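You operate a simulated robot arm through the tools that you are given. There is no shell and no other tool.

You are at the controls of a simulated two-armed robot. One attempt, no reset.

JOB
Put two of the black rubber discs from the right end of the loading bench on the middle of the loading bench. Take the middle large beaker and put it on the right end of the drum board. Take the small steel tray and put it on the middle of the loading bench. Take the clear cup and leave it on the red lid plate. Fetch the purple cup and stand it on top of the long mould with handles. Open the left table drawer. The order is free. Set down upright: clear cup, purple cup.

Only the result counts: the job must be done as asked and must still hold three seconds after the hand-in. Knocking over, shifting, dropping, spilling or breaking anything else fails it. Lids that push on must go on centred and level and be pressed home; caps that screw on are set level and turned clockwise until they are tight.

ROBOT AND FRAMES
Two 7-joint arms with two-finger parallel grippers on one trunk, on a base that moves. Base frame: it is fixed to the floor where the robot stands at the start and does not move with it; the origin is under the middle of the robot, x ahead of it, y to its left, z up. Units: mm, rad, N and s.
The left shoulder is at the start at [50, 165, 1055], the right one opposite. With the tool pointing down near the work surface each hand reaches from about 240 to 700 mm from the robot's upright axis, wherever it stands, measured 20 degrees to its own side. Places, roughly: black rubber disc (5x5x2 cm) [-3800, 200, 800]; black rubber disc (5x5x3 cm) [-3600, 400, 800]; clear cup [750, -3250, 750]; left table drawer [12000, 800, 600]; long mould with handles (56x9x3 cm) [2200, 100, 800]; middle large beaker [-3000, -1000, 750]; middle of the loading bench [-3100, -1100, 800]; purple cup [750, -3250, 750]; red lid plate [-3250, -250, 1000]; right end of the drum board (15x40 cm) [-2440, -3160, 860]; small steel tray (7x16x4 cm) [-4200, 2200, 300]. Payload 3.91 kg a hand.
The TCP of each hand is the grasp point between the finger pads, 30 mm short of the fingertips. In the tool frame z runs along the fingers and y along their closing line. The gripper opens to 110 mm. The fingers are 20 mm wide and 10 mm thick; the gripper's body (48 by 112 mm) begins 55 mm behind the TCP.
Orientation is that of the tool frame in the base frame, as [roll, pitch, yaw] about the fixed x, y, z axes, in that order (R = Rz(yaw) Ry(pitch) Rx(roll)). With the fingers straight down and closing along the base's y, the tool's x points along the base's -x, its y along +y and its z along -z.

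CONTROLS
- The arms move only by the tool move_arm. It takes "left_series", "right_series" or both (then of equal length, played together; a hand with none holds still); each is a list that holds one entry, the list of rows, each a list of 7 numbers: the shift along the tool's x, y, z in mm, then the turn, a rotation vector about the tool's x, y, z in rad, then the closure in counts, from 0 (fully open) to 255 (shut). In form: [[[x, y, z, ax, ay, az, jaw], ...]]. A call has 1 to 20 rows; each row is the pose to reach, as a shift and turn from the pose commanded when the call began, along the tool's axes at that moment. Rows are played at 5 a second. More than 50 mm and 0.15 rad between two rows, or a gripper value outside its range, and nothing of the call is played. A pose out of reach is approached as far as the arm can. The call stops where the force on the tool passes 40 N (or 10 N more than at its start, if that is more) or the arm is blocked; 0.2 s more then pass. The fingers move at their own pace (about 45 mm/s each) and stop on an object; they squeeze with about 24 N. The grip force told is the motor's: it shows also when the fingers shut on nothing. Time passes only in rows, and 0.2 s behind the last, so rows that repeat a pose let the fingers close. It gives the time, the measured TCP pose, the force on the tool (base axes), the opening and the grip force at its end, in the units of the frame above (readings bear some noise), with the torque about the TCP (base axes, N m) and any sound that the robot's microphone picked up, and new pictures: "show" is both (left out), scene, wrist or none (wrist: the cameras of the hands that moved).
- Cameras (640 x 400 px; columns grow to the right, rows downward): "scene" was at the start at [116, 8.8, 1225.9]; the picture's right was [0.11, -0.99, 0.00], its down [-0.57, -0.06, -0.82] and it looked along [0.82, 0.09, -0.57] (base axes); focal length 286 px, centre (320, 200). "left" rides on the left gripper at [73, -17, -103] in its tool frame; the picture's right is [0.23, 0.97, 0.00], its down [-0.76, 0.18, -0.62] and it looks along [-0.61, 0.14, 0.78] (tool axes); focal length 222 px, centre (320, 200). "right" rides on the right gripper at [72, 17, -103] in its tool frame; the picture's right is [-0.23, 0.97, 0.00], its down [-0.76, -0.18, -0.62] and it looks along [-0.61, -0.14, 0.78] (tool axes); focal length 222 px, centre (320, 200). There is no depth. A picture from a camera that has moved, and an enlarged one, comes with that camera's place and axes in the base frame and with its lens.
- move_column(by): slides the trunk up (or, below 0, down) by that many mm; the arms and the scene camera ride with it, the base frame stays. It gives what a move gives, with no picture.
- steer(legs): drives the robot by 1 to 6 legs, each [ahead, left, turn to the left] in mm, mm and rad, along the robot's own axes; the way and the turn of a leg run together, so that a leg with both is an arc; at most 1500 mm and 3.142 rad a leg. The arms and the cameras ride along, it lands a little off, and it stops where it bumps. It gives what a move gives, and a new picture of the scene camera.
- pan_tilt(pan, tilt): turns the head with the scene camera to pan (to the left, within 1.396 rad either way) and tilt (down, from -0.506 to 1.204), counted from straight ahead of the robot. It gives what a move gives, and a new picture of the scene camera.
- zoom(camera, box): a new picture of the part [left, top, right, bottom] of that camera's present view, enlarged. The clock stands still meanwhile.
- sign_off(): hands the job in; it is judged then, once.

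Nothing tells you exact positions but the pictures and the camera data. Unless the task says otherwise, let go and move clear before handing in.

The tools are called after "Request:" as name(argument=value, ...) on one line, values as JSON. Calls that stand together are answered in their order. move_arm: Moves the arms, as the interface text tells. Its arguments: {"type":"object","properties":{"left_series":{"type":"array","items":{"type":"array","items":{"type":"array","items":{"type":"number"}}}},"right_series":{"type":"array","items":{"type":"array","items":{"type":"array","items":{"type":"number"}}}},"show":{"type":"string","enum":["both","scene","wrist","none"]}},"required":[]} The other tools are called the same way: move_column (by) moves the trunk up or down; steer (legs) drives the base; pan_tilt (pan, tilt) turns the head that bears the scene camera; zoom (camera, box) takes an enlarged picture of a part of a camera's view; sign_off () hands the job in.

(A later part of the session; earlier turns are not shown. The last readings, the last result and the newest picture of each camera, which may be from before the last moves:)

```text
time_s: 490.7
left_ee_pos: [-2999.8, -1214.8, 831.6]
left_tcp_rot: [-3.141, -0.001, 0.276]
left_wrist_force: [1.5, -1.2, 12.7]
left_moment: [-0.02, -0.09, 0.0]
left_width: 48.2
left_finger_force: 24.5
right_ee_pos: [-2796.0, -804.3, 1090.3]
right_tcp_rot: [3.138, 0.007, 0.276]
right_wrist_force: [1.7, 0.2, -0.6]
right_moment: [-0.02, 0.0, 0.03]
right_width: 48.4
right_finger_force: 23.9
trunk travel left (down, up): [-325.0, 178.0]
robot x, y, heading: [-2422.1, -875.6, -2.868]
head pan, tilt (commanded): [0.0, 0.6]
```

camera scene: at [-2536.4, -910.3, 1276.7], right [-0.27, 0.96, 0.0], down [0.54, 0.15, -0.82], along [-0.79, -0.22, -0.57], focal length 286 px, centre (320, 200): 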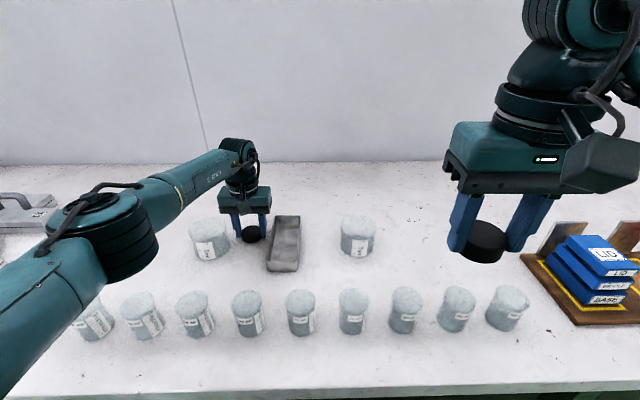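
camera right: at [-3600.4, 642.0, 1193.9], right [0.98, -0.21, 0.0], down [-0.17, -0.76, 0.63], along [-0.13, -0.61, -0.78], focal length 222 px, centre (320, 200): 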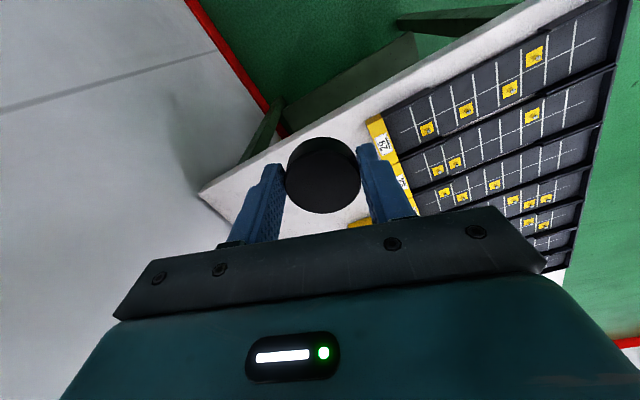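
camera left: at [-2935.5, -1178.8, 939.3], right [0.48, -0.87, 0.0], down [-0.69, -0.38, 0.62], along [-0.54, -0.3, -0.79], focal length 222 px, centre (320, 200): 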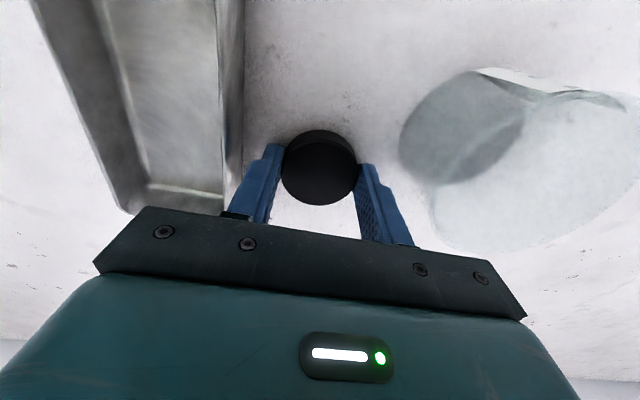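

Disc rests on the bench. Easing off and opening only slightly (to ~62 mm), then lifting straight up.

Request:
move_arm(left_series=[[[0, 0, -2, 0, 0, 0, 255], [0, 0, -2, 0, 0, 0, 112], [0, 0, -2, 0, 0, 0, 112], [0, 0, -2, 0, 0, 0, 112], [0, 0, -15, 0, 0, 0, 112], [0, 0, -40, 0, 0, 0, 112], [0, 0, -75, 0, 0, 0, 112], [0, 0, -110, 0, 0, 0, 112]]], show="both")

```text
time_s: 492.5
left_ee_pos: [-3000.2, -1214.1, 939.3]
left_tcp_rot: [3.141, -0.004, 0.275]
left_wrist_force: [0.4, 0.5, -0.8]
left_moment: [0.0, -0.01, 0.04]
left_width: 61.8
left_finger_force: 0.0
right_ee_pos: [-2797.3, -803.8, 1090.3]
right_tcp_rot: [3.137, 0.005, 0.276]
right_wrist_force: [0.0, 0.4, -0.2]
right_moment: [-0.03, -0.03, -0.02]
right_width: 48.6
right_finger_force: 23.9
trunk travel left (down, up): [-325.0, 178.0]
robot x, y, heading: [-2420.8, -876.0, -2.866]
head pan, tilt (commanded): [0.0, 0.6]
camera scene: at [-2536.1, -910.1, 1276.7], right [-0.27, 0.96, 0.0], down [0.54, 0.15, -0.83], along [-0.79, -0.22, -0.56], focal length 286 px, centre (320, 200)
camera left: at [-2936.3, -1178.8, 1042.6], right [0.48, -0.87, 0.0], down [-0.69, -0.38, 0.62], along [-0.54, -0.3, -0.78], focal length 222 px, centre (320, 200)
```

scene: 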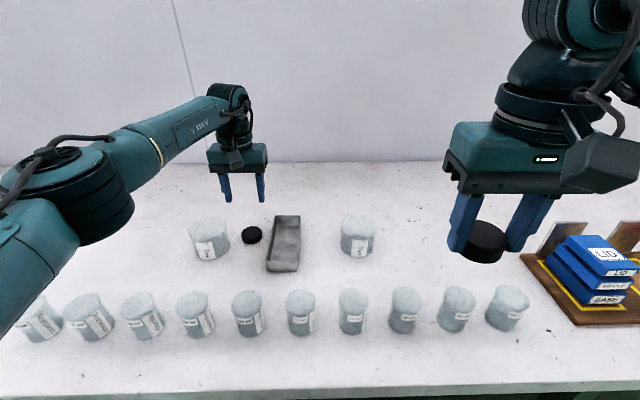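
left: 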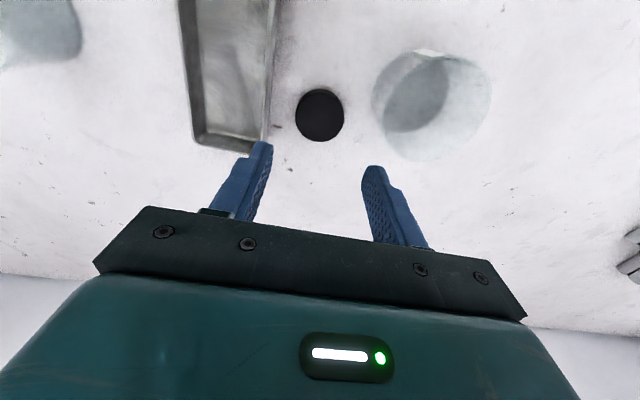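

Disc B is placed between the left beaker and the tray. Retracting the left hand and shifting left for the second disc.

Request:
move_arm(left_series=[[[30, 0, -25, 0, 0, 0, 112], [70, 0, -50, 0, 0, 0, 112], [110, 0, -75, 0, 0, 0, 60], [150, 0, -100, 0, 0, 0, 0], [190, 0, -120, 0, 0, 0, 0], [230, 0, -140, 0, 0, 0, 0], [265, 0, -155, 0, 0, 0, 0]]], show="none")

Request:
steer(legs=[[0, 161, 0]])

Request:
zoom(camera="scene", box=[200, 130, 480, 305])

```text
time_s: 494.1
left_ee_pos: [-2745.0, -1144.3, 1098.5]
left_tcp_rot: [-3.141, -0.004, 0.277]
left_wrist_force: [0.3, -0.4, 0.1]
left_moment: [0.01, -0.02, 0.02]
left_width: 110.0
left_finger_force: 0.0
right_ee_pos: [-2796.1, -803.8, 1090.5]
right_tcp_rot: [3.138, 0.006, 0.276]
right_wrist_force: [-0.3, 0.2, -1.2]
right_moment: [-0.02, 0.0, 0.0]
right_width: 48.3
right_finger_force: 24.1
trunk travel left (down, up): [-325.0, 178.0]
robot x, y, heading: [-2421.8, -882.5, -2.864]
head pan, tilt (commanded): [0.0, 0.6]
```

```text
time_s: 496.2
left_ee_pos: [-2702.6, -1296.4, 1097.7]
left_tcp_rot: [-3.141, -0.006, 0.277]
left_wrist_force: [0.7, 0.3, 0.8]
left_moment: [0.03, -0.03, -0.01]
left_width: 110.0
left_finger_force: 0.0
right_ee_pos: [-2753.5, -957.3, 1089.9]
right_tcp_rot: [3.138, 0.004, 0.277]
right_wrist_force: [0.3, 0.5, -0.8]
right_moment: [0.0, 0.02, 0.02]
right_width: 48.5
right_finger_force: 24.0
trunk travel left (down, up): [-325.0, 178.0]
robot x, y, heading: [-2376.9, -1031.6, -2.869]
head pan, tilt (commanded): [0.0, 0.6]
camera scene: at [-2492.8, -1063.9, 1276.7], right [-0.27, 0.96, 0.0], down [0.54, 0.15, -0.83], along [-0.79, -0.22, -0.56], focal length 286 px, centre (320, 200)
```

scene: 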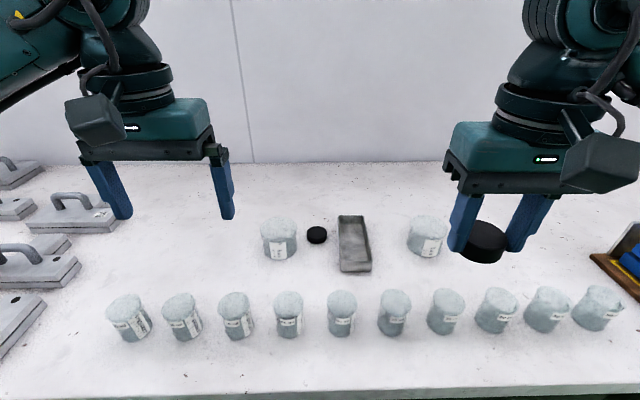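

```text
2.29 times, centred on (340, 218) of scene
camera zoom: at [-2492.8, -1063.9, 1276.7], right [-0.27, 0.96, 0.0], down [0.54, 0.15, -0.83], along [-0.79, -0.22, -0.56], focal length 653 px, centre (274, 160)
```

zoom: 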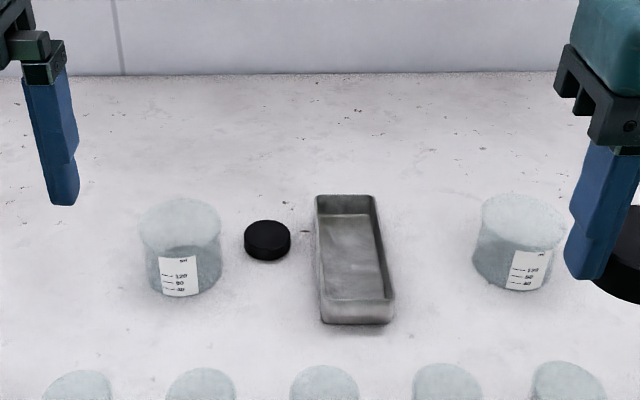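

Request:
move_arm(right_series=[[[-39, 1, 12, 0, 0, 0, 255], [-78, 3, 28, 0, 0, 0, 255], [-117, 4, 46, 0, 0, 0, 255], [-156, 6, 66, 0, 0, 0, 255], [-195, 7, 88, 0, 0, 0, 255], [-234, 9, 110, 0, 0, 0, 255], [-273, 10, 132, 0, 0, 0, 255], [-308, 11, 152, 0, 0, 0, 255]]], show="both")

Request:
zoom(camera="right", box=[100, 0, 540, 250])

```text
time_s: 498.0
left_ee_pos: [-2702.6, -1297.8, 1097.3]
left_tcp_rot: [3.141, -0.005, 0.276]
left_wrist_force: [0.7, -0.3, 0.3]
left_moment: [0.01, 0.01, 0.01]
left_width: 109.7
left_finger_force: 0.1
right_ee_pos: [-3048.7, -1052.6, 941.6]
right_tcp_rot: [3.141, 0.005, 0.28]
right_wrist_force: [-0.2, -0.2, -0.1]
right_moment: [0.0, -0.02, -0.02]
right_width: 48.3
right_finger_force: 23.9
trunk travel left (down, up): [-325.0, 178.0]
robot x, y, heading: [-2376.7, -1026.2, -2.867]
head pan, tilt (commanded): [0.0, 0.6]
camera scene: at [-2492.9, -1064.7, 1276.6], right [-0.27, 0.96, 0.0], down [0.54, 0.15, -0.82], along [-0.79, -0.22, -0.57], focal length 286 px, centre (320, 200)
camera right: at [-2974.5, -1048.5, 1044.3], right [0.05, -1.0, 0.0], down [-0.78, -0.04, 0.63], along [-0.63, -0.03, -0.78], focal length 222 px, centre (320, 200)
```

scene: 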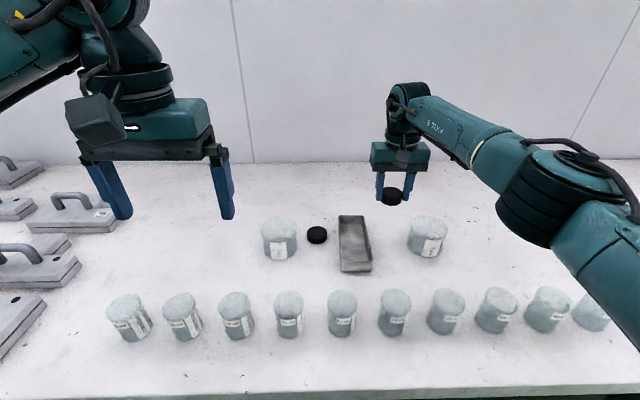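
right: 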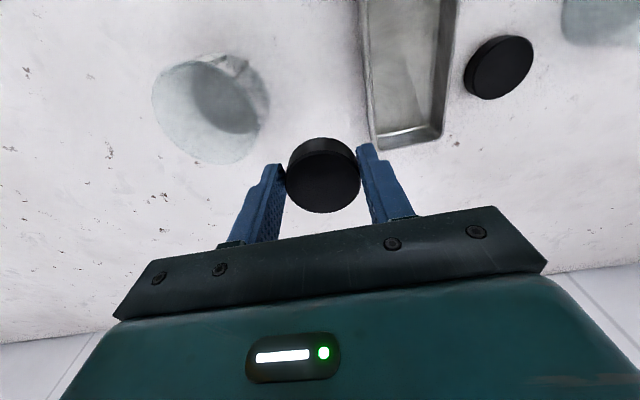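

```text
1.45 times, centred on (320, 125) of right
camera zoom: at [-2974.5, -1048.5, 1044.3], right [0.05, -1.0, 0.0], down [-0.78, -0.04, 0.63], along [-0.63, -0.03, -0.78], focal length 323 px, centre (320, 309)
```

zoom: 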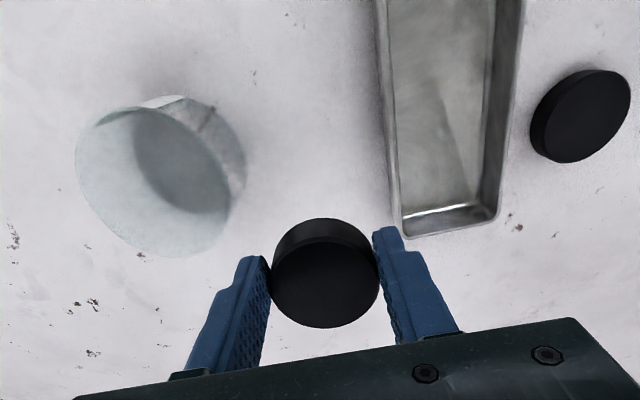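

Request:
move_arm(right_series=[[[-5, 0, 15, 0, 0, 0, 255], [-10, 0, 45, 0, 0, 0, 255], [-10, 0, 75, 0, 0, 0, 255], [-10, 0, 98, 0, 0, 0, 255]]], show="both")

Request:
move_arm(right_series=[[[0, 0, 2.5, 0, 0, 0, 255], [0, 0, 5, 0, 0, 0, 255], [0, 0, 7.5, 0, 0, 0, 255], [0, 0, 9.5, 0, 0, 0, 255]]], show="none")

```text
time_s: 499.0
left_ee_pos: [-2704.3, -1297.0, 1098.0]
left_tcp_rot: [-3.14, -0.004, 0.277]
left_wrist_force: [0.7, -0.2, -0.6]
left_moment: [0.0, 0.03, 0.02]
left_width: 110.2
left_finger_force: 0.1
right_ee_pos: [-3050.8, -1054.3, 841.9]
right_tcp_rot: [3.137, 0.006, 0.275]
right_wrist_force: [1.0, -0.2, -0.4]
right_moment: [0.02, 0.04, 0.04]
right_width: 48.6
right_finger_force: 24.0
right hand out of reach, approached as far as the arm can: row 3, 4
trunk travel left (down, up): [-325.0, 178.0]
robot x, y, heading: [-2380.0, -1034.7, -2.863]
head pan, tilt (commanded): [0.0, 0.6]
camera scene: at [-2492.9, -1063.9, 1276.7], right [-0.27, 0.96, 0.0], down [0.54, 0.15, -0.82], along [-0.79, -0.22, -0.57], focal length 286 px, centre (320, 200)
camera right: at [-2977.4, -1048.9, 945.6], right [0.05, -1.0, 0.0], down [-0.78, -0.03, 0.63], along [-0.63, -0.03, -0.78], focal length 222 px, centre (320, 200)
```

scene: 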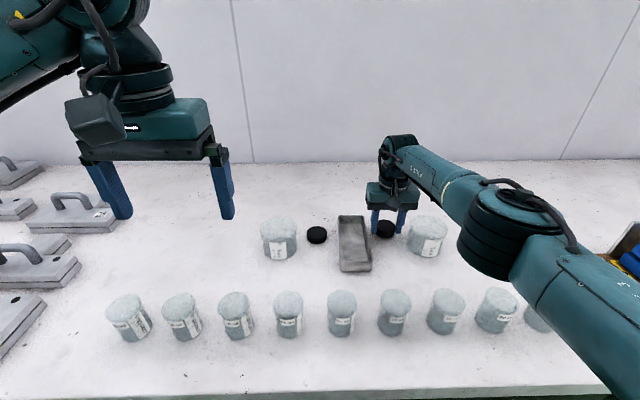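
right: 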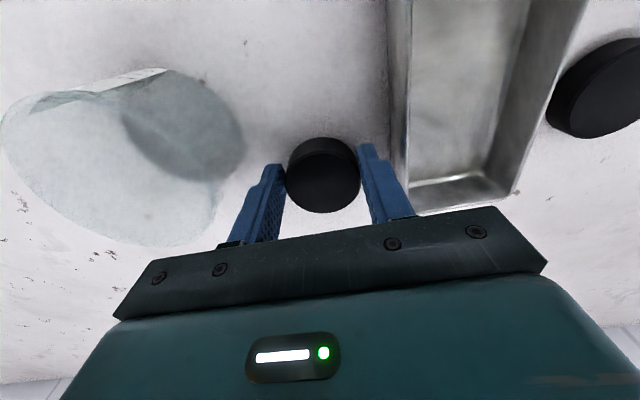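

```text
time_s: 500.0
left_ee_pos: [-2701.1, -1296.7, 1098.3]
left_tcp_rot: [3.142, -0.003, 0.276]
left_wrist_force: [-0.9, 0.8, 0.3]
left_moment: [0.02, 0.01, 0.01]
left_width: 110.0
left_finger_force: 0.1
right_ee_pos: [-3050.8, -1053.6, 835.5]
right_tcp_rot: [3.138, 0.014, 0.275]
right_wrist_force: [-1.0, -0.3, 20.9]
right_moment: [0.2, 0.11, 0.0]
right_width: 48.6
right_finger_force: 24.1
trunk travel left (down, up): [-325.0, 178.0]
robot x, y, heading: [-2380.5, -1029.7, -2.863]
head pan, tilt (commanded): [0.0, 0.6]
```

Request:
move_arm(right_series=[[[0, 0, -3, 0, 0, 0, 255], [0, 0, -3, 0, 0, 0, 118], [0, 0, -3, 0, 0, 0, 118], [0, 0, -3, 0, 0, 0, 118], [0, 0, -15, 0, 0, 0, 118], [0, 0, -40, 0, 0, 0, 118], [0, 0, -75, 0, 0, 0, 118], [0, 0, -110, 0, 0, 0, 118], [30, 0, -140, 0, 0, 0, 118], [70, 0, -165, 0, 0, 0, 118], [110, 0, -190, 0, 0, 0, 60], [150, 0, -210, 0, 0, 0, 0], [190, 0, -225, 0, 0, 0, 0], [230, 0, -240, 0, 0, 0, 0], [270, 0, -250, 0, 0, 0, 0]]], show="both")

Request:
zoom(camera="scene", box=[200, 130, 480, 305])

```text
time_s: 503.2
left_ee_pos: [-2702.0, -1297.5, 1098.7]
left_tcp_rot: [3.142, -0.003, 0.278]
left_wrist_force: [0.1, -0.7, 0.7]
left_moment: [-0.01, -0.02, -0.03]
left_width: 109.9
left_finger_force: 0.1
right_ee_pos: [-2790.2, -980.9, 1082.5]
right_tcp_rot: [3.14, 0.005, 0.275]
right_wrist_force: [-0.1, -1.2, 0.2]
right_moment: [0.01, 0.02, -0.03]
right_width: 109.6
right_finger_force: 0.1
trunk travel left (down, up): [-325.0, 178.0]
robot x, y, heading: [-2381.0, -1031.4, -2.868]
head pan, tilt (commanded): [0.0, 0.6]
camera scene: at [-2492.4, -1063.5, 1276.7], right [-0.27, 0.96, 0.0], down [0.54, 0.15, -0.83], along [-0.79, -0.22, -0.56], focal length 286 px, centre (320, 200)
camera right: at [-2715.1, -975.4, 1186.6], right [0.05, -1.0, 0.0], down [-0.78, -0.03, 0.63], along [-0.63, -0.03, -0.78], focal length 222 px, centre (320, 200)
```

scene: 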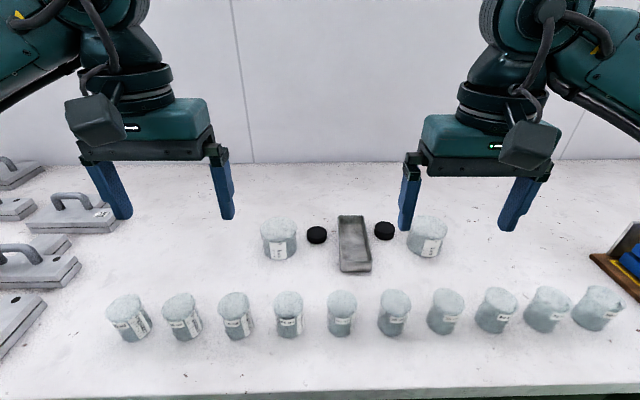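
right: 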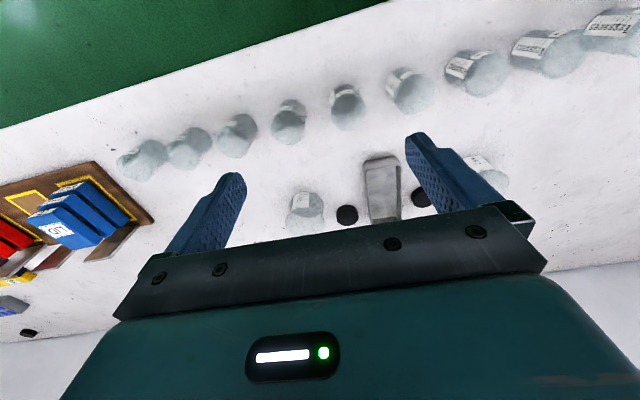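

```text
2.29 times, centred on (340, 218) of scene
camera zoom: at [-2492.4, -1063.5, 1276.7], right [-0.27, 0.96, 0.0], down [0.54, 0.15, -0.83], along [-0.79, -0.22, -0.56], focal length 653 px, centre (274, 160)
```

zoom: 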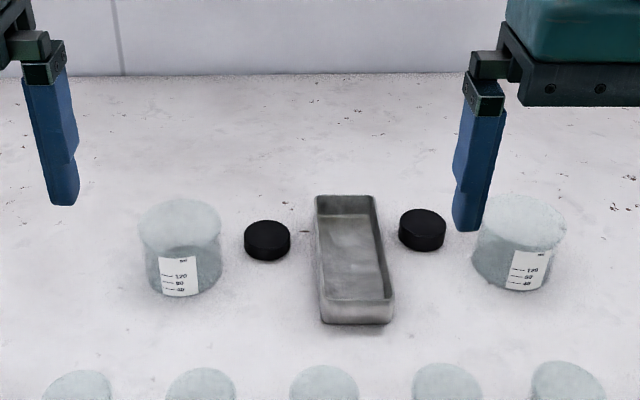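

Both discs and the tray now stand in the bench's middle. I'll back off and take a quick look that the clear cup and the beaker still stand.

Request:
steer(legs=[[-500, 0, 0]])

Request:
pan_tilt(pan=-0.75, tilt=0.35)

Request:
zoom(camera="scene", box=[160, 120, 400, 270])

Request:
pan_tilt(pan=0.85, tilt=0.35)

Request:
zoom(camera="scene", box=[100, 80, 340, 230])

```text
time_s: 506.1
left_ee_pos: [-2216.6, -1161.1, 1098.4]
left_tcp_rot: [-3.14, -0.005, 0.283]
left_wrist_force: [-0.4, -0.1, 0.0]
left_moment: [0.02, 0.03, 0.02]
left_width: 110.0
left_finger_force: 0.0
right_ee_pos: [-2305.9, -844.0, 1083.1]
right_tcp_rot: [3.138, 0.005, 0.282]
right_wrist_force: [0.3, 0.3, 0.2]
right_moment: [0.03, -0.02, -0.01]
right_width: 110.2
right_finger_force: 0.1
trunk travel left (down, up): [-325.0, 178.0]
robot x, y, heading: [-1893.7, -893.7, -2.859]
head pan, tilt (commanded): [0.0, 0.6]
camera scene: at [-2007.8, -925.4, 1276.7], right [-0.28, 0.96, 0.0], down [0.54, 0.16, -0.83], along [-0.79, -0.23, -0.56], focal length 286 px, centre (320, 200)
```

scene: 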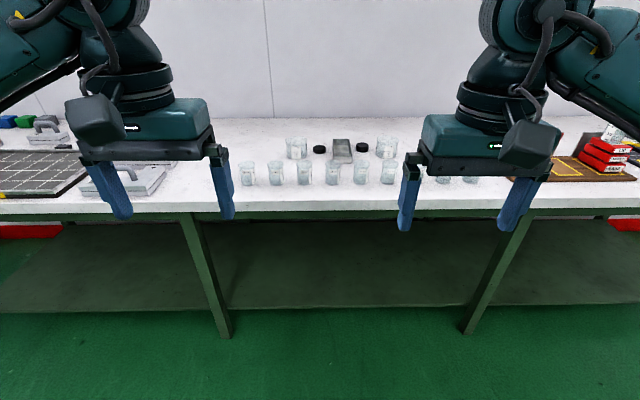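

```text
time_s: 507.2
left_ee_pos: [-2217.8, -1159.7, 1097.9]
left_tcp_rot: [3.139, -0.005, 0.283]
left_wrist_force: [0.2, 0.0, -0.3]
left_moment: [0.0, -0.02, 0.01]
left_width: 109.7
left_finger_force: 0.0
right_ee_pos: [-2306.3, -843.8, 1081.3]
right_tcp_rot: [3.139, 0.006, 0.283]
right_wrist_force: [-0.3, -0.2, 0.0]
right_moment: [0.0, -0.01, 0.01]
right_width: 110.0
right_finger_force: 0.0
trunk travel left (down, up): [-325.0, 178.0]
robot x, y, heading: [-1892.9, -888.8, -2.858]
head pan, tilt (commanded): [-0.75, 0.351]
camera scene: at [-2006.4, -859.0, 1299.4], right [0.45, 0.89, 0.0], down [0.31, -0.15, -0.94], along [-0.84, 0.42, -0.34], focal length 286 px, centre (320, 200)
```

scene: 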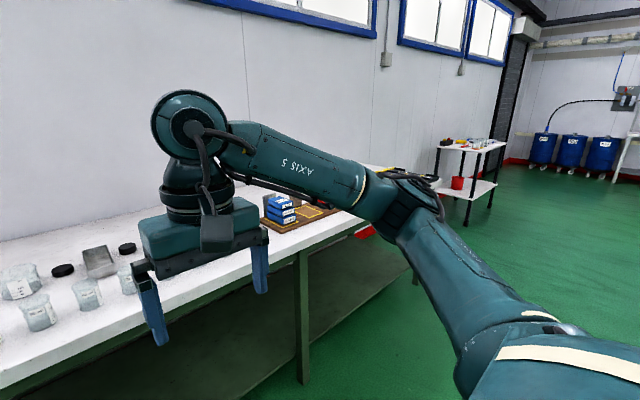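

```text
2.67 times, centred on (280, 195) of scene
camera zoom: at [-2006.4, -859.0, 1299.4], right [0.45, 0.89, 0.0], down [0.31, -0.15, -0.94], along [-0.84, 0.42, -0.34], focal length 761 px, centre (427, 213)
```

zoom: 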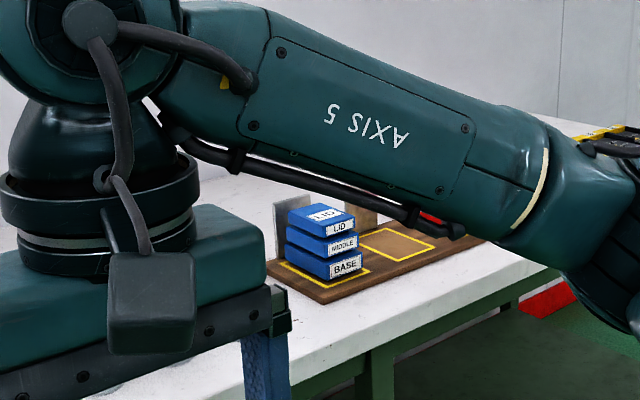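

```text
time_s: 508.9
left_ee_pos: [-2216.2, -1160.0, 1097.6]
left_tcp_rot: [3.14, -0.007, 0.284]
left_wrist_force: [-0.9, -0.2, 0.6]
left_moment: [0.0, -0.02, -0.01]
left_width: 110.1
left_finger_force: 0.1
right_ee_pos: [-2306.6, -843.5, 1084.1]
right_tcp_rot: [3.138, 0.007, 0.282]
right_wrist_force: [0.3, 0.8, 0.0]
right_moment: [-0.01, -0.05, 0.01]
right_width: 109.8
right_finger_force: 0.0
trunk travel left (down, up): [-325.0, 178.0]
robot x, y, heading: [-1895.5, -891.2, -2.86]
head pan, tilt (commanded): [0.85, 0.351]
camera scene: at [-1962.9, -985.2, 1299.4], right [-0.91, 0.43, 0.0], down [0.15, 0.31, -0.94], along [-0.4, -0.85, -0.34], focal length 286 px, centre (320, 200)
```

scene: 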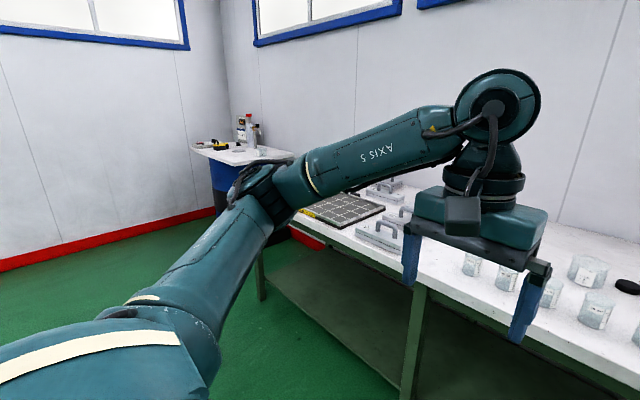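

```text
2.67 times, centred on (220, 155) of scene
camera zoom: at [-1962.9, -985.2, 1299.4], right [-0.91, 0.43, 0.0], down [0.15, 0.31, -0.94], along [-0.4, -0.85, -0.34], focal length 761 px, centre (587, 320)
```

zoom: 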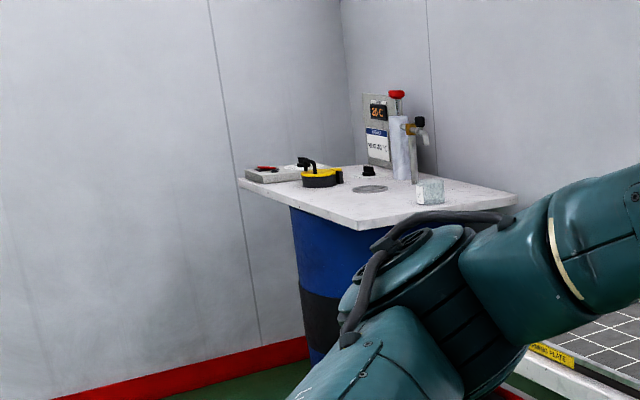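

Beaker stands well. Now the last job: the left table drawer, far ahead at about x = 12 m. I'll turn around and drive along the open aisle, looking as I go.

Request:
pan_tilt(pan=0.0, tilt=0.3)

Request:
steer(legs=[[0, 0, -1.57], [0, 0, -1.57], [1000, 900, 0], [1000, 850, 0], [1400, 0, 0]])

```text
time_s: 510.1
left_ee_pos: [-2216.9, -1159.7, 1097.8]
left_tcp_rot: [-3.141, -0.007, 0.284]
left_wrist_force: [0.0, 0.2, 0.3]
left_moment: [0.03, 0.03, 0.03]
left_width: 109.9
left_finger_force: 0.0
right_ee_pos: [-2306.9, -843.5, 1082.0]
right_tcp_rot: [3.139, 0.002, 0.281]
right_wrist_force: [-0.4, -0.3, 0.0]
right_moment: [-0.01, 0.01, -0.01]
right_width: 109.9
right_finger_force: 0.1
trunk travel left (down, up): [-325.0, 178.0]
robot x, y, heading: [-1893.4, -888.9, -2.858]
head pan, tilt (commanded): [0.0, 0.3]
camera scene: at [-2012.9, -927.0, 1304.2], right [-0.28, 0.96, 0.0], down [0.28, 0.08, -0.96], along [-0.92, -0.27, -0.3], focal length 286 px, centre (320, 200)
```

scene: 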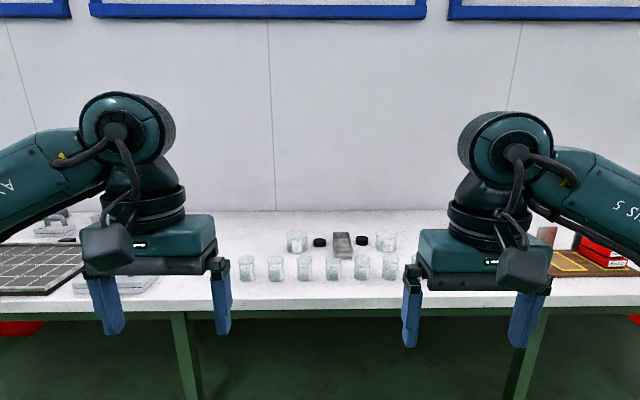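

```text
time_s: 540.0
left_ee_pos: [1224.2, 1960.7, 1096.9]
left_tcp_rot: [-3.141, -0.006, -2.889]
left_wrist_force: [0.5, 0.2, -0.5]
left_moment: [0.0, -0.02, 0.0]
left_width: 110.2
left_finger_force: 0.0
right_ee_pos: [1305.2, 1642.1, 1083.1]
right_tcp_rot: [3.139, 0.003, -2.889]
right_wrist_force: [0.2, -0.6, -0.3]
right_moment: [-0.01, -0.03, -0.02]
right_width: 109.9
right_finger_force: 0.1
trunk travel left (down, up): [-325.0, 178.0]
robot x, y, heading: [895.1, 1702.7, 0.251]
head pan, tilt (commanded): [0.0, 0.3]
camera scene: at [1012.1, 1731.7, 1304.1], right [0.25, -0.97, 0.0], down [-0.29, -0.07, -0.96], along [0.92, 0.24, -0.3], focal length 286 px, centre (320, 200)
```

scene: 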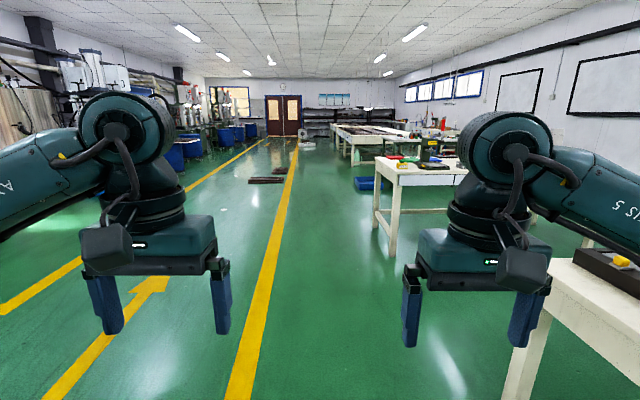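

Request:
zoom(camera="scene", box=[290, 80, 490, 205])

```text
3.20 times, centred on (390, 142) of scene
camera zoom: at [1012.1, 1731.7, 1304.1], right [0.25, -0.97, 0.0], down [-0.29, -0.07, -0.96], along [0.92, 0.24, -0.3], focal length 914 px, centre (96, 384)
```

zoom: 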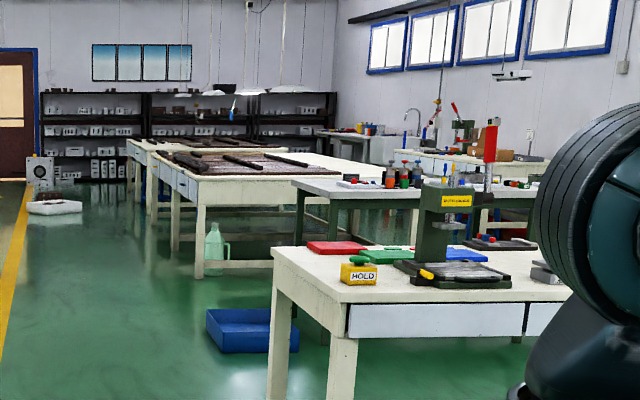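

The aisle ahead is open. I'll drive forward in stages, keeping clear of the tables on the right and the pieces on the floor at left.

Request:
steer(legs=[[1500, 120, 0], [1500, 0, 0]])

Request:
zoom(camera="scene", box=[220, 70, 540, 270])

```text
refused: leg 1 is longer than a leg can be; nothing moved
```

```text
2.00 times, centred on (380, 170) of scene
camera zoom: at [1012.1, 1731.7, 1304.1], right [0.25, -0.97, 0.0], down [-0.29, -0.07, -0.96], along [0.92, 0.24, -0.3], focal length 571 px, centre (200, 260)
```

zoom: 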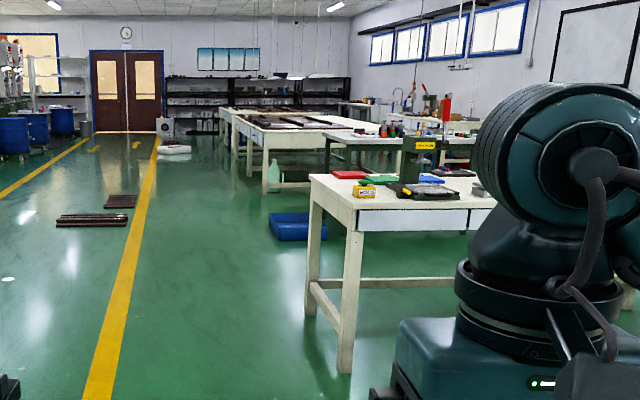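

Request:
steer(legs=[[1450, 60, 0.01], [1450, 0, 0.01]])

Request:
zoom(camera="scene", box=[200, 60, 560, 285])

```text
time_s: 554.1
left_ee_pos: [4013.1, 2809.2, 1096.9]
left_tcp_rot: [3.141, -0.006, -2.863]
left_wrist_force: [-0.5, -0.3, -0.4]
left_moment: [-0.03, 0.0, -0.02]
left_width: 110.2
left_finger_force: 0.1
right_ee_pos: [4100.8, 2493.9, 1082.2]
right_tcp_rot: [3.137, 0.006, -2.864]
right_wrist_force: [1.0, 0.2, -0.1]
right_moment: [0.0, 0.05, 0.03]
right_width: 110.1
right_finger_force: 0.1
trunk travel left (down, up): [-325.0, 178.0]
robot x, y, heading: [3688.6, 2545.2, 0.279]
head pan, tilt (commanded): [0.0, 0.3]
camera scene: at [3805.6, 2575.7, 1304.1], right [0.27, -0.96, 0.0], down [-0.28, -0.08, -0.96], along [0.92, 0.26, -0.3], focal length 286 px, centre (320, 200)
```

scene: 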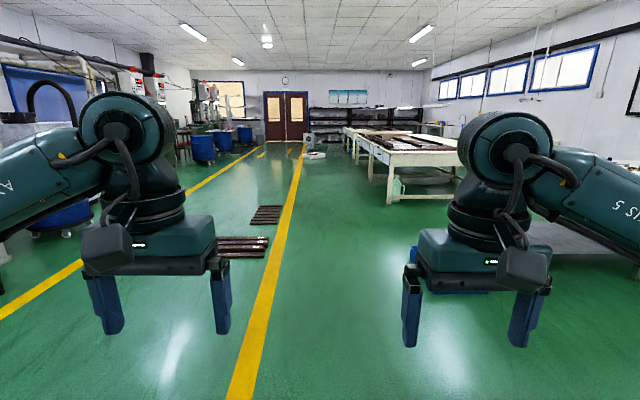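

```text
1.78 times, centred on (380, 172) of scene
camera zoom: at [3805.6, 2575.7, 1304.1], right [0.27, -0.96, 0.0], down [-0.28, -0.08, -0.96], along [0.92, 0.26, -0.3], focal length 508 px, centre (213, 249)
```

zoom: 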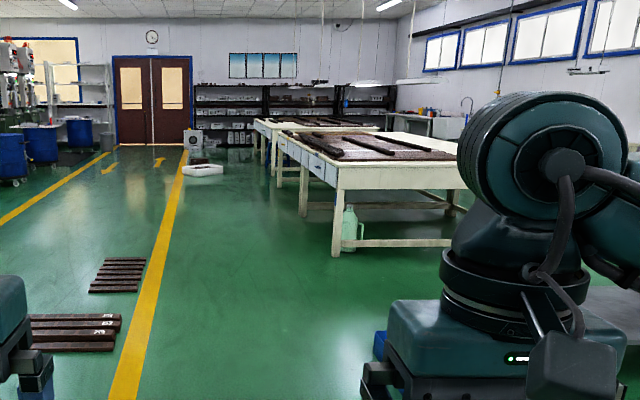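

Request:
steer(legs=[[1450, -80, 0], [1450, 0, 0]])

Request:
pan_tilt(pan=-0.75, tilt=0.25)

Request:
pan_tilt(pan=-0.35, tilt=0.25)

```text
time_s: 568.2
left_ee_pos: [6853.6, 3481.9, 1097.7]
left_tcp_rot: [3.141, -0.006, -2.868]
left_wrist_force: [-0.1, 0.2, 0.1]
left_moment: [-0.02, -0.01, 0.02]
left_width: 110.2
left_finger_force: 0.0
right_ee_pos: [6939.9, 3164.4, 1082.6]
right_tcp_rot: [3.138, 0.006, -2.868]
right_wrist_force: [-0.1, 0.2, 0.7]
right_moment: [-0.01, -0.02, 0.0]
right_width: 110.2
right_finger_force: 0.0
trunk travel left (down, up): [-325.0, 178.0]
robot x, y, heading: [6529.2, 3213.4, 0.272]
head pan, tilt (commanded): [0.0, 0.3]
camera scene: at [6645.7, 3247.5, 1304.1], right [0.27, -0.96, 0.0], down [-0.28, -0.08, -0.96], along [0.92, 0.26, -0.3], focal length 286 px, centre (320, 200)
```

scene: 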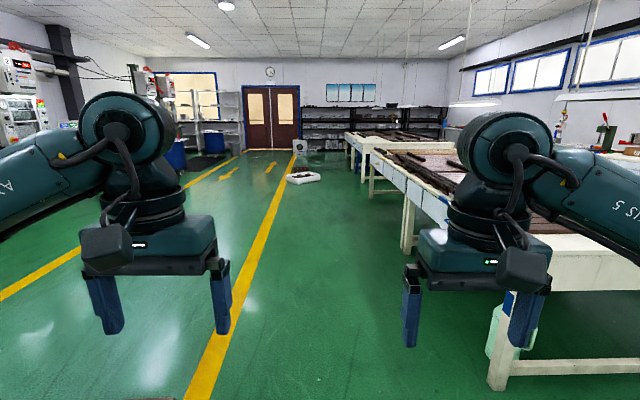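

```text
time_s: 569.3
left_ee_pos: [6853.5, 3482.4, 1099.3]
left_tcp_rot: [-3.141, -0.005, -2.868]
left_wrist_force: [0.6, -0.7, 0.1]
left_moment: [0.01, 0.01, 0.02]
left_width: 109.8
left_finger_force: 0.0
right_ee_pos: [6940.1, 3165.0, 1083.6]
right_tcp_rot: [3.139, 0.005, -2.866]
right_wrist_force: [0.7, 0.0, 0.2]
right_moment: [0.0, 0.01, 0.01]
right_width: 110.1
right_finger_force: 0.1
trunk travel left (down, up): [-325.0, 178.0]
robot x, y, heading: [6528.5, 3214.0, 0.272]
head pan, tilt (commanded): [-0.75, 0.25]
camera scene: at [6638.7, 3179.4, 1308.9], right [-0.46, -0.89, 0.0], down [-0.22, 0.11, -0.97], along [0.86, -0.44, -0.25], focal length 286 px, centre (320, 200)
```

scene: 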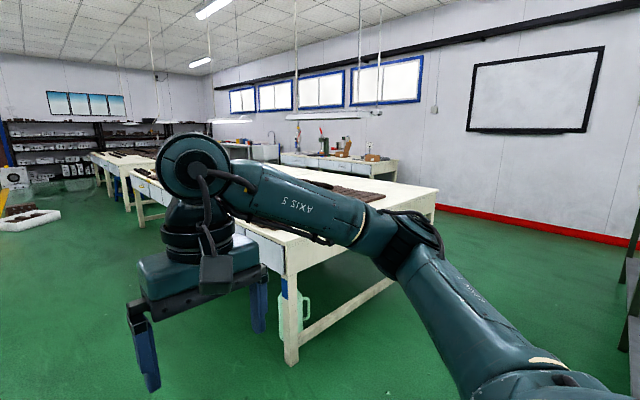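

```text
time_s: 570.2
left_ee_pos: [6854.1, 3480.0, 1097.8]
left_tcp_rot: [-3.141, -0.005, -2.867]
left_wrist_force: [-0.8, -0.2, 0.4]
left_moment: [-0.02, 0.02, -0.02]
left_width: 110.0
left_finger_force: 0.1
right_ee_pos: [6940.3, 3164.6, 1082.2]
right_tcp_rot: [3.138, 0.005, -2.867]
right_wrist_force: [0.1, 0.4, -0.8]
right_moment: [0.0, 0.01, -0.01]
right_width: 109.9
right_finger_force: 0.1
trunk travel left (down, up): [-325.0, 178.0]
robot x, y, heading: [6527.1, 3215.9, 0.279]
head pan, tilt (commanded): [-0.351, 0.25]
camera scene: at [6648.7, 3215.0, 1308.9], right [-0.08, -1.0, 0.0], down [-0.25, 0.02, -0.97], along [0.97, -0.07, -0.25], focal length 286 px, centre (320, 200)
```

scene: 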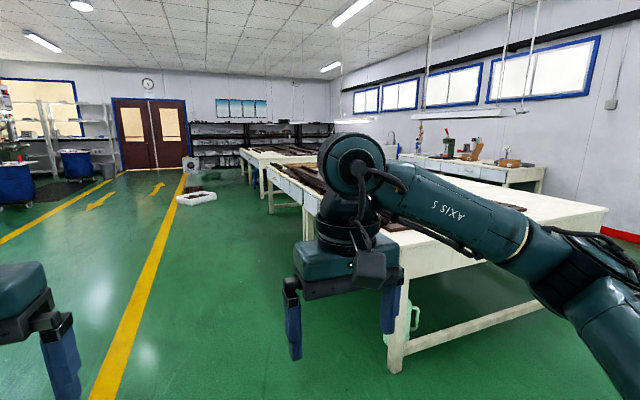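

Request:
pan_tilt(pan=-0.6, tilt=0.2)

Request:
zoom(camera="scene", box=[290, 100, 450, 200])

```text
time_s: 571.0
left_ee_pos: [6853.2, 3481.0, 1098.1]
left_tcp_rot: [-3.14, -0.006, -2.867]
left_wrist_force: [-0.4, 0.4, -0.3]
left_moment: [0.04, 0.0, -0.01]
left_width: 110.0
left_finger_force: 0.0
right_ee_pos: [6940.5, 3165.4, 1083.4]
right_tcp_rot: [3.137, 0.005, -2.867]
right_wrist_force: [0.2, 0.0, 0.2]
right_moment: [0.03, 0.01, 0.0]
right_width: 109.9
right_finger_force: 0.0
trunk travel left (down, up): [-325.0, 178.0]
robot x, y, heading: [6529.6, 3217.2, 0.272]
head pan, tilt (commanded): [-0.6, 0.201]
camera scene: at [6643.9, 3192.4, 1313.4], right [-0.32, -0.95, 0.0], down [-0.19, 0.06, -0.98], along [0.93, -0.31, -0.2], focal length 286 px, centre (320, 200)
```

scene: 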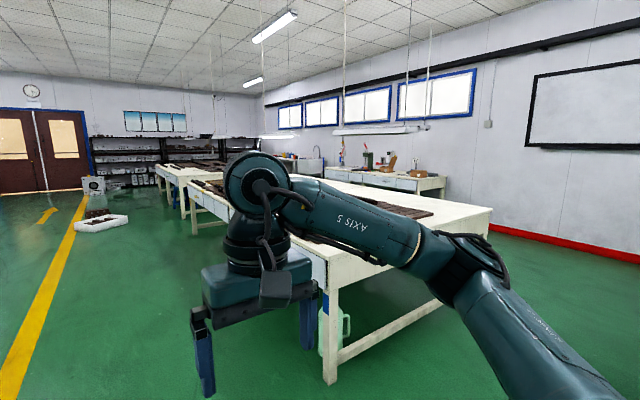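

```text
4.00 times, centred on (370, 150) of scene
camera zoom: at [6643.9, 3192.4, 1313.4], right [-0.32, -0.95, 0.0], down [-0.19, 0.06, -0.98], along [0.93, -0.31, -0.2], focal length 1142 px, centre (120, 400)
```

zoom: 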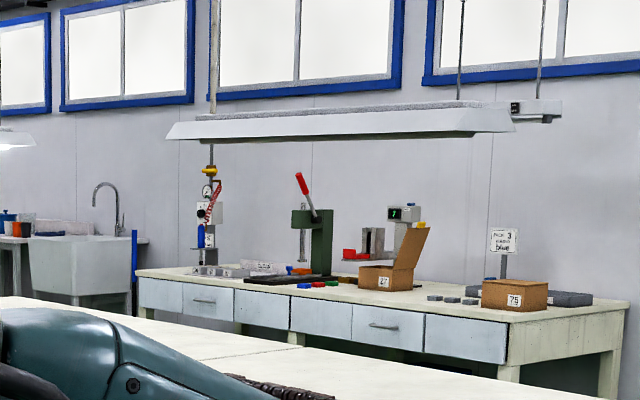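

The wall bench at right has drawers; the left one with a handle is the target. I need a path around the near end of the white table. I'll look to the right first.

Request:
pan_tilt(pan=-1.35, tilt=0.4)

```text
time_s: 572.1
left_ee_pos: [6853.8, 3481.0, 1098.2]
left_tcp_rot: [-3.14, -0.005, -2.869]
left_wrist_force: [0.3, -0.4, -0.4]
left_moment: [0.01, 0.0, 0.01]
left_width: 109.9
left_finger_force: 0.1
right_ee_pos: [6939.4, 3164.7, 1083.7]
right_tcp_rot: [3.138, 0.005, -2.868]
right_wrist_force: [-0.5, 0.6, 0.0]
right_moment: [0.0, -0.01, 0.02]
right_width: 110.0
right_finger_force: 0.0
trunk travel left (down, up): [-325.0, 178.0]
robot x, y, heading: [6526.8, 3214.1, 0.28]
head pan, tilt (commanded): [-1.349, 0.4]
camera scene: at [6599.8, 3140.7, 1294.9], right [-0.88, -0.48, 0.0], down [-0.19, 0.34, -0.92], along [0.44, -0.81, -0.39], focal length 286 px, centre (320, 200)
```

scene: 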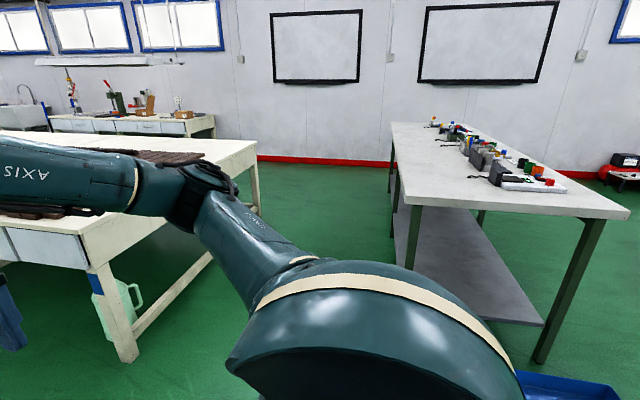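

There's a passage (~1.1 m) between the white table and the green-framed table, leading to the wall bench. I'll go through it facing the wall.

Request:
steer(legs=[[545, 0, 0], [0, 0, -1.571]])

Request:
pan_tilt(pan=0.0, tilt=0.5)

```text
time_s: 579.1
left_ee_pos: [7303.9, 3024.3, 1098.3]
left_tcp_rot: [-3.141, -0.004, 1.808]
left_wrist_force: [-0.2, 0.3, 0.7]
left_moment: [0.0, 0.01, 0.0]
left_width: 110.0
left_finger_force: 0.1
right_ee_pos: [6985.2, 2949.9, 1082.7]
right_tcp_rot: [3.14, 0.006, 1.806]
right_wrist_force: [-0.8, -0.7, 0.3]
right_moment: [0.02, -0.03, 0.01]
right_width: 110.0
right_finger_force: 0.1
trunk travel left (down, up): [-325.0, 178.0]
robot x, y, heading: [7051.1, 3357.9, -1.337]
head pan, tilt (commanded): [-1.349, 0.4]
camera scene: at [6974.6, 3288.6, 1294.9], right [-0.44, 0.9, 0.0], down [0.35, 0.17, -0.92], along [-0.83, -0.41, -0.39], focal length 286 px, centre (320, 200)
```

scene: 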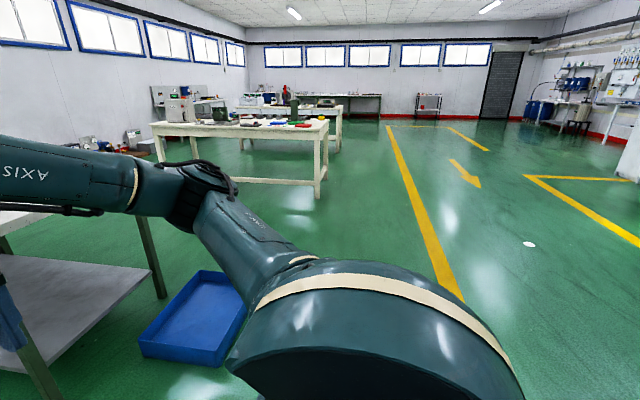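

```text
time_s: 580.6
left_ee_pos: [7304.6, 3024.6, 1097.5]
left_tcp_rot: [-3.141, -0.005, 1.808]
left_wrist_force: [-0.2, 0.0, 0.2]
left_moment: [0.08, 0.01, 0.01]
left_width: 109.9
left_finger_force: 0.1
right_ee_pos: [6985.9, 2949.3, 1082.7]
right_tcp_rot: [3.138, 0.004, 1.806]
right_wrist_force: [-0.2, 0.0, -0.5]
right_moment: [0.01, -0.03, 0.03]
right_width: 109.8
right_finger_force: 0.0
trunk travel left (down, up): [-325.0, 178.0]
robot x, y, heading: [7052.0, 3356.6, -1.33]
head pan, tilt (commanded): [0.0, 0.499]
camera scene: at [7079.0, 3241.1, 1285.8], right [-0.97, -0.23, 0.0], down [-0.11, 0.47, -0.88], along [0.21, -0.85, -0.48], focal length 286 px, centre (320, 200)
```

scene: 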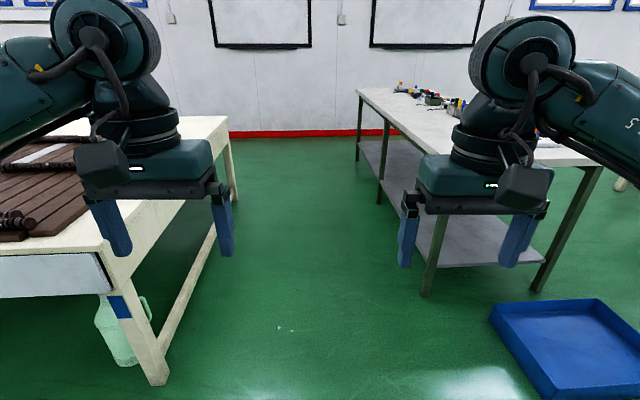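

Request:
steer(legs=[[0, 0, 0.068], [1300, -30, 0], [1200, 0, 0]])

Request:
pan_tilt(pan=0.6, tilt=0.4)

Request:
pan_tilt(pan=1.2, tilt=0.4)

```text
time_s: 593.4
left_ee_pos: [8084.3, 639.7, 1097.7]
left_tcp_rot: [3.141, -0.006, 1.886]
left_wrist_force: [0.0, -0.2, -0.2]
left_moment: [0.02, 0.02, -0.01]
left_width: 110.0
left_finger_force: 0.0
right_ee_pos: [7770.9, 540.5, 1083.2]
right_tcp_rot: [3.138, 0.005, 1.887]
right_wrist_force: [-0.4, 0.2, 0.0]
right_moment: [-0.03, 0.02, 0.01]
right_width: 110.2
right_finger_force: 0.1
trunk travel left (down, up): [-325.0, 178.0]
robot x, y, heading: [7799.3, 952.4, -1.251]
head pan, tilt (commanded): [0.0, 0.499]
camera scene: at [7841.6, 838.6, 1285.7], right [-0.95, -0.31, 0.0], down [-0.15, 0.46, -0.88], along [0.27, -0.83, -0.48], focal length 286 px, centre (320, 200)
```

scene: 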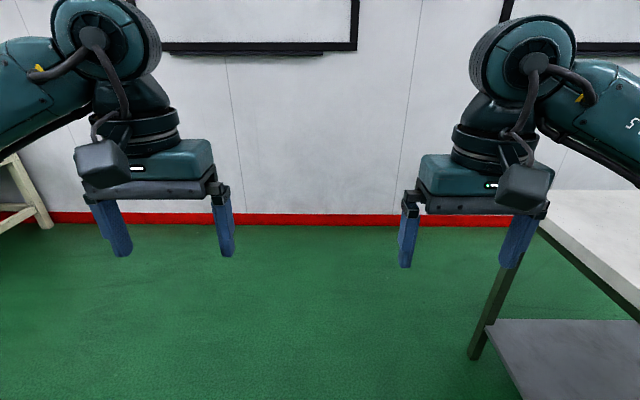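

```text
time_s: 594.4
left_ee_pos: [8083.9, 640.2, 1097.4]
left_tcp_rot: [-3.141, -0.005, 1.885]
left_wrist_force: [0.6, -0.2, 0.3]
left_moment: [0.01, 0.0, 0.01]
left_width: 110.0
left_finger_force: 0.1
right_ee_pos: [7771.5, 540.3, 1082.1]
right_tcp_rot: [3.139, 0.006, 1.887]
right_wrist_force: [0.4, -0.1, 0.3]
right_moment: [-0.04, -0.01, 0.02]
right_width: 109.9
right_finger_force: 0.1
trunk travel left (down, up): [-325.0, 178.0]
robot x, y, heading: [7807.9, 951.8, -1.255]
head pan, tilt (commanded): [0.6, 0.4]
camera scene: at [7886.8, 868.8, 1294.9], right [-0.61, -0.79, 0.0], down [-0.31, 0.24, -0.92], along [0.73, -0.56, -0.39], focal length 286 px, centre (320, 200)
```

scene: 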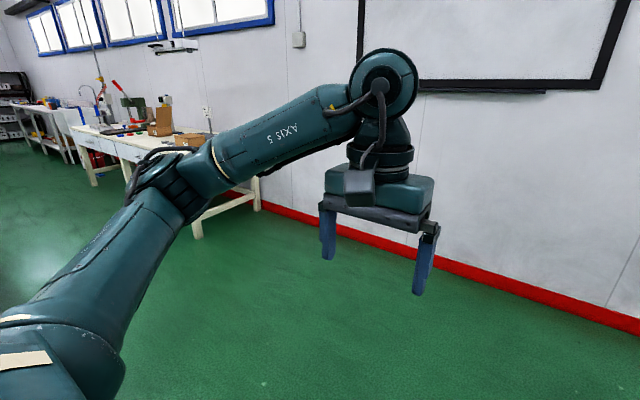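

```text
time_s: 595.4
left_ee_pos: [8084.2, 640.3, 1097.4]
left_tcp_rot: [-3.141, -0.007, 1.887]
left_wrist_force: [0.2, -0.1, -0.1]
left_moment: [-0.01, 0.0, -0.01]
left_width: 110.3
left_finger_force: 0.0
right_ee_pos: [7771.0, 540.2, 1083.5]
right_tcp_rot: [3.137, 0.004, 1.886]
right_wrist_force: [-0.1, 0.4, -0.2]
right_moment: [0.0, -0.01, 0.03]
right_width: 109.9
right_finger_force: 0.2
trunk travel left (down, up): [-325.0, 178.0]
robot x, y, heading: [7809.2, 954.5, -1.255]
head pan, tilt (commanded): [1.201, 0.4]
camera scene: at [7905.8, 920.1, 1294.9], right [-0.06, -1.0, 0.0], down [-0.39, 0.02, -0.92], along [0.92, -0.05, -0.39], focal length 286 px, centre (320, 200)
```

scene: 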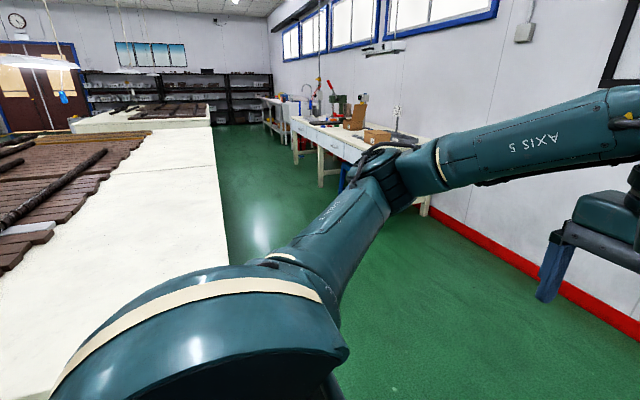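

The aisle between the white table and the wall bench is free. I'll move ahead to its middle line and strafe left to the left table's drawer.

Request:
steer(legs=[[720, 0, 0], [0, 1400, 0], [0, 1300, 0]])

Request:
pan_tilt(pan=0.7, tilt=0.5)

```text
time_s: 622.4
left_ee_pos: [10859.2, 680.2, 1098.1]
left_tcp_rot: [3.141, -0.005, 1.849]
left_wrist_force: [0.0, 0.4, 0.3]
left_moment: [0.01, 0.01, 0.05]
left_width: 109.9
left_finger_force: 0.0
right_ee_pos: [10544.4, 592.5, 1083.5]
right_tcp_rot: [3.137, 0.006, 1.848]
right_wrist_force: [0.9, 0.0, -0.2]
right_moment: [-0.04, 0.01, -0.02]
right_width: 109.9
right_finger_force: 0.1
trunk travel left (down, up): [-325.0, 178.0]
robot x, y, heading: [10595.3, 1000.2, -1.293]
head pan, tilt (commanded): [1.201, 0.4]
camera scene: at [10692.5, 966.9, 1294.9], right [-0.09, -1.0, 0.0], down [-0.39, 0.04, -0.92], along [0.92, -0.09, -0.39], focal length 286 px, centre (320, 200)
```

scene: 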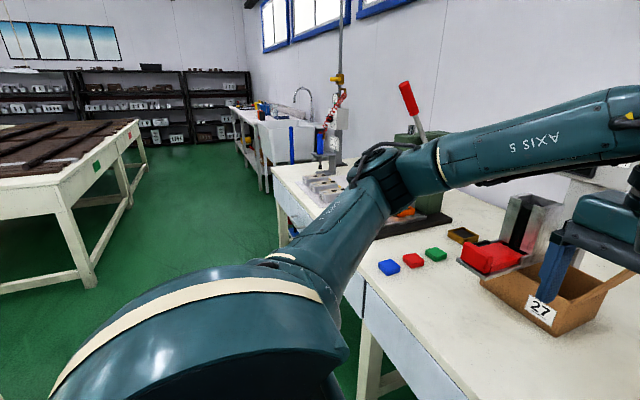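

```text
time_s: 623.3
left_ee_pos: [10859.2, 681.7, 1097.4]
left_tcp_rot: [3.141, -0.006, 1.849]
left_wrist_force: [0.0, -0.3, 0.7]
left_moment: [0.02, -0.01, 0.0]
left_width: 109.9
left_finger_force: 0.2
right_ee_pos: [10543.7, 592.1, 1083.4]
right_tcp_rot: [3.138, 0.004, 1.85]
right_wrist_force: [-0.2, 1.0, 0.2]
right_moment: [0.02, 0.0, 0.0]
right_width: 109.9
right_finger_force: 0.0
trunk travel left (down, up): [-325.0, 178.0]
robot x, y, heading: [10596.2, 1007.6, -1.295]
head pan, tilt (commanded): [0.7, 0.499]
camera scene: at [10675.7, 924.6, 1285.8], right [-0.56, -0.83, 0.0], down [-0.4, 0.27, -0.88], along [0.73, -0.49, -0.48], focal length 286 px, centre (320, 200)
```

scene: 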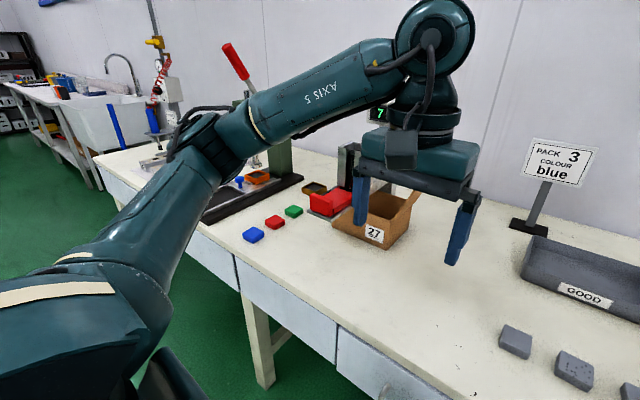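

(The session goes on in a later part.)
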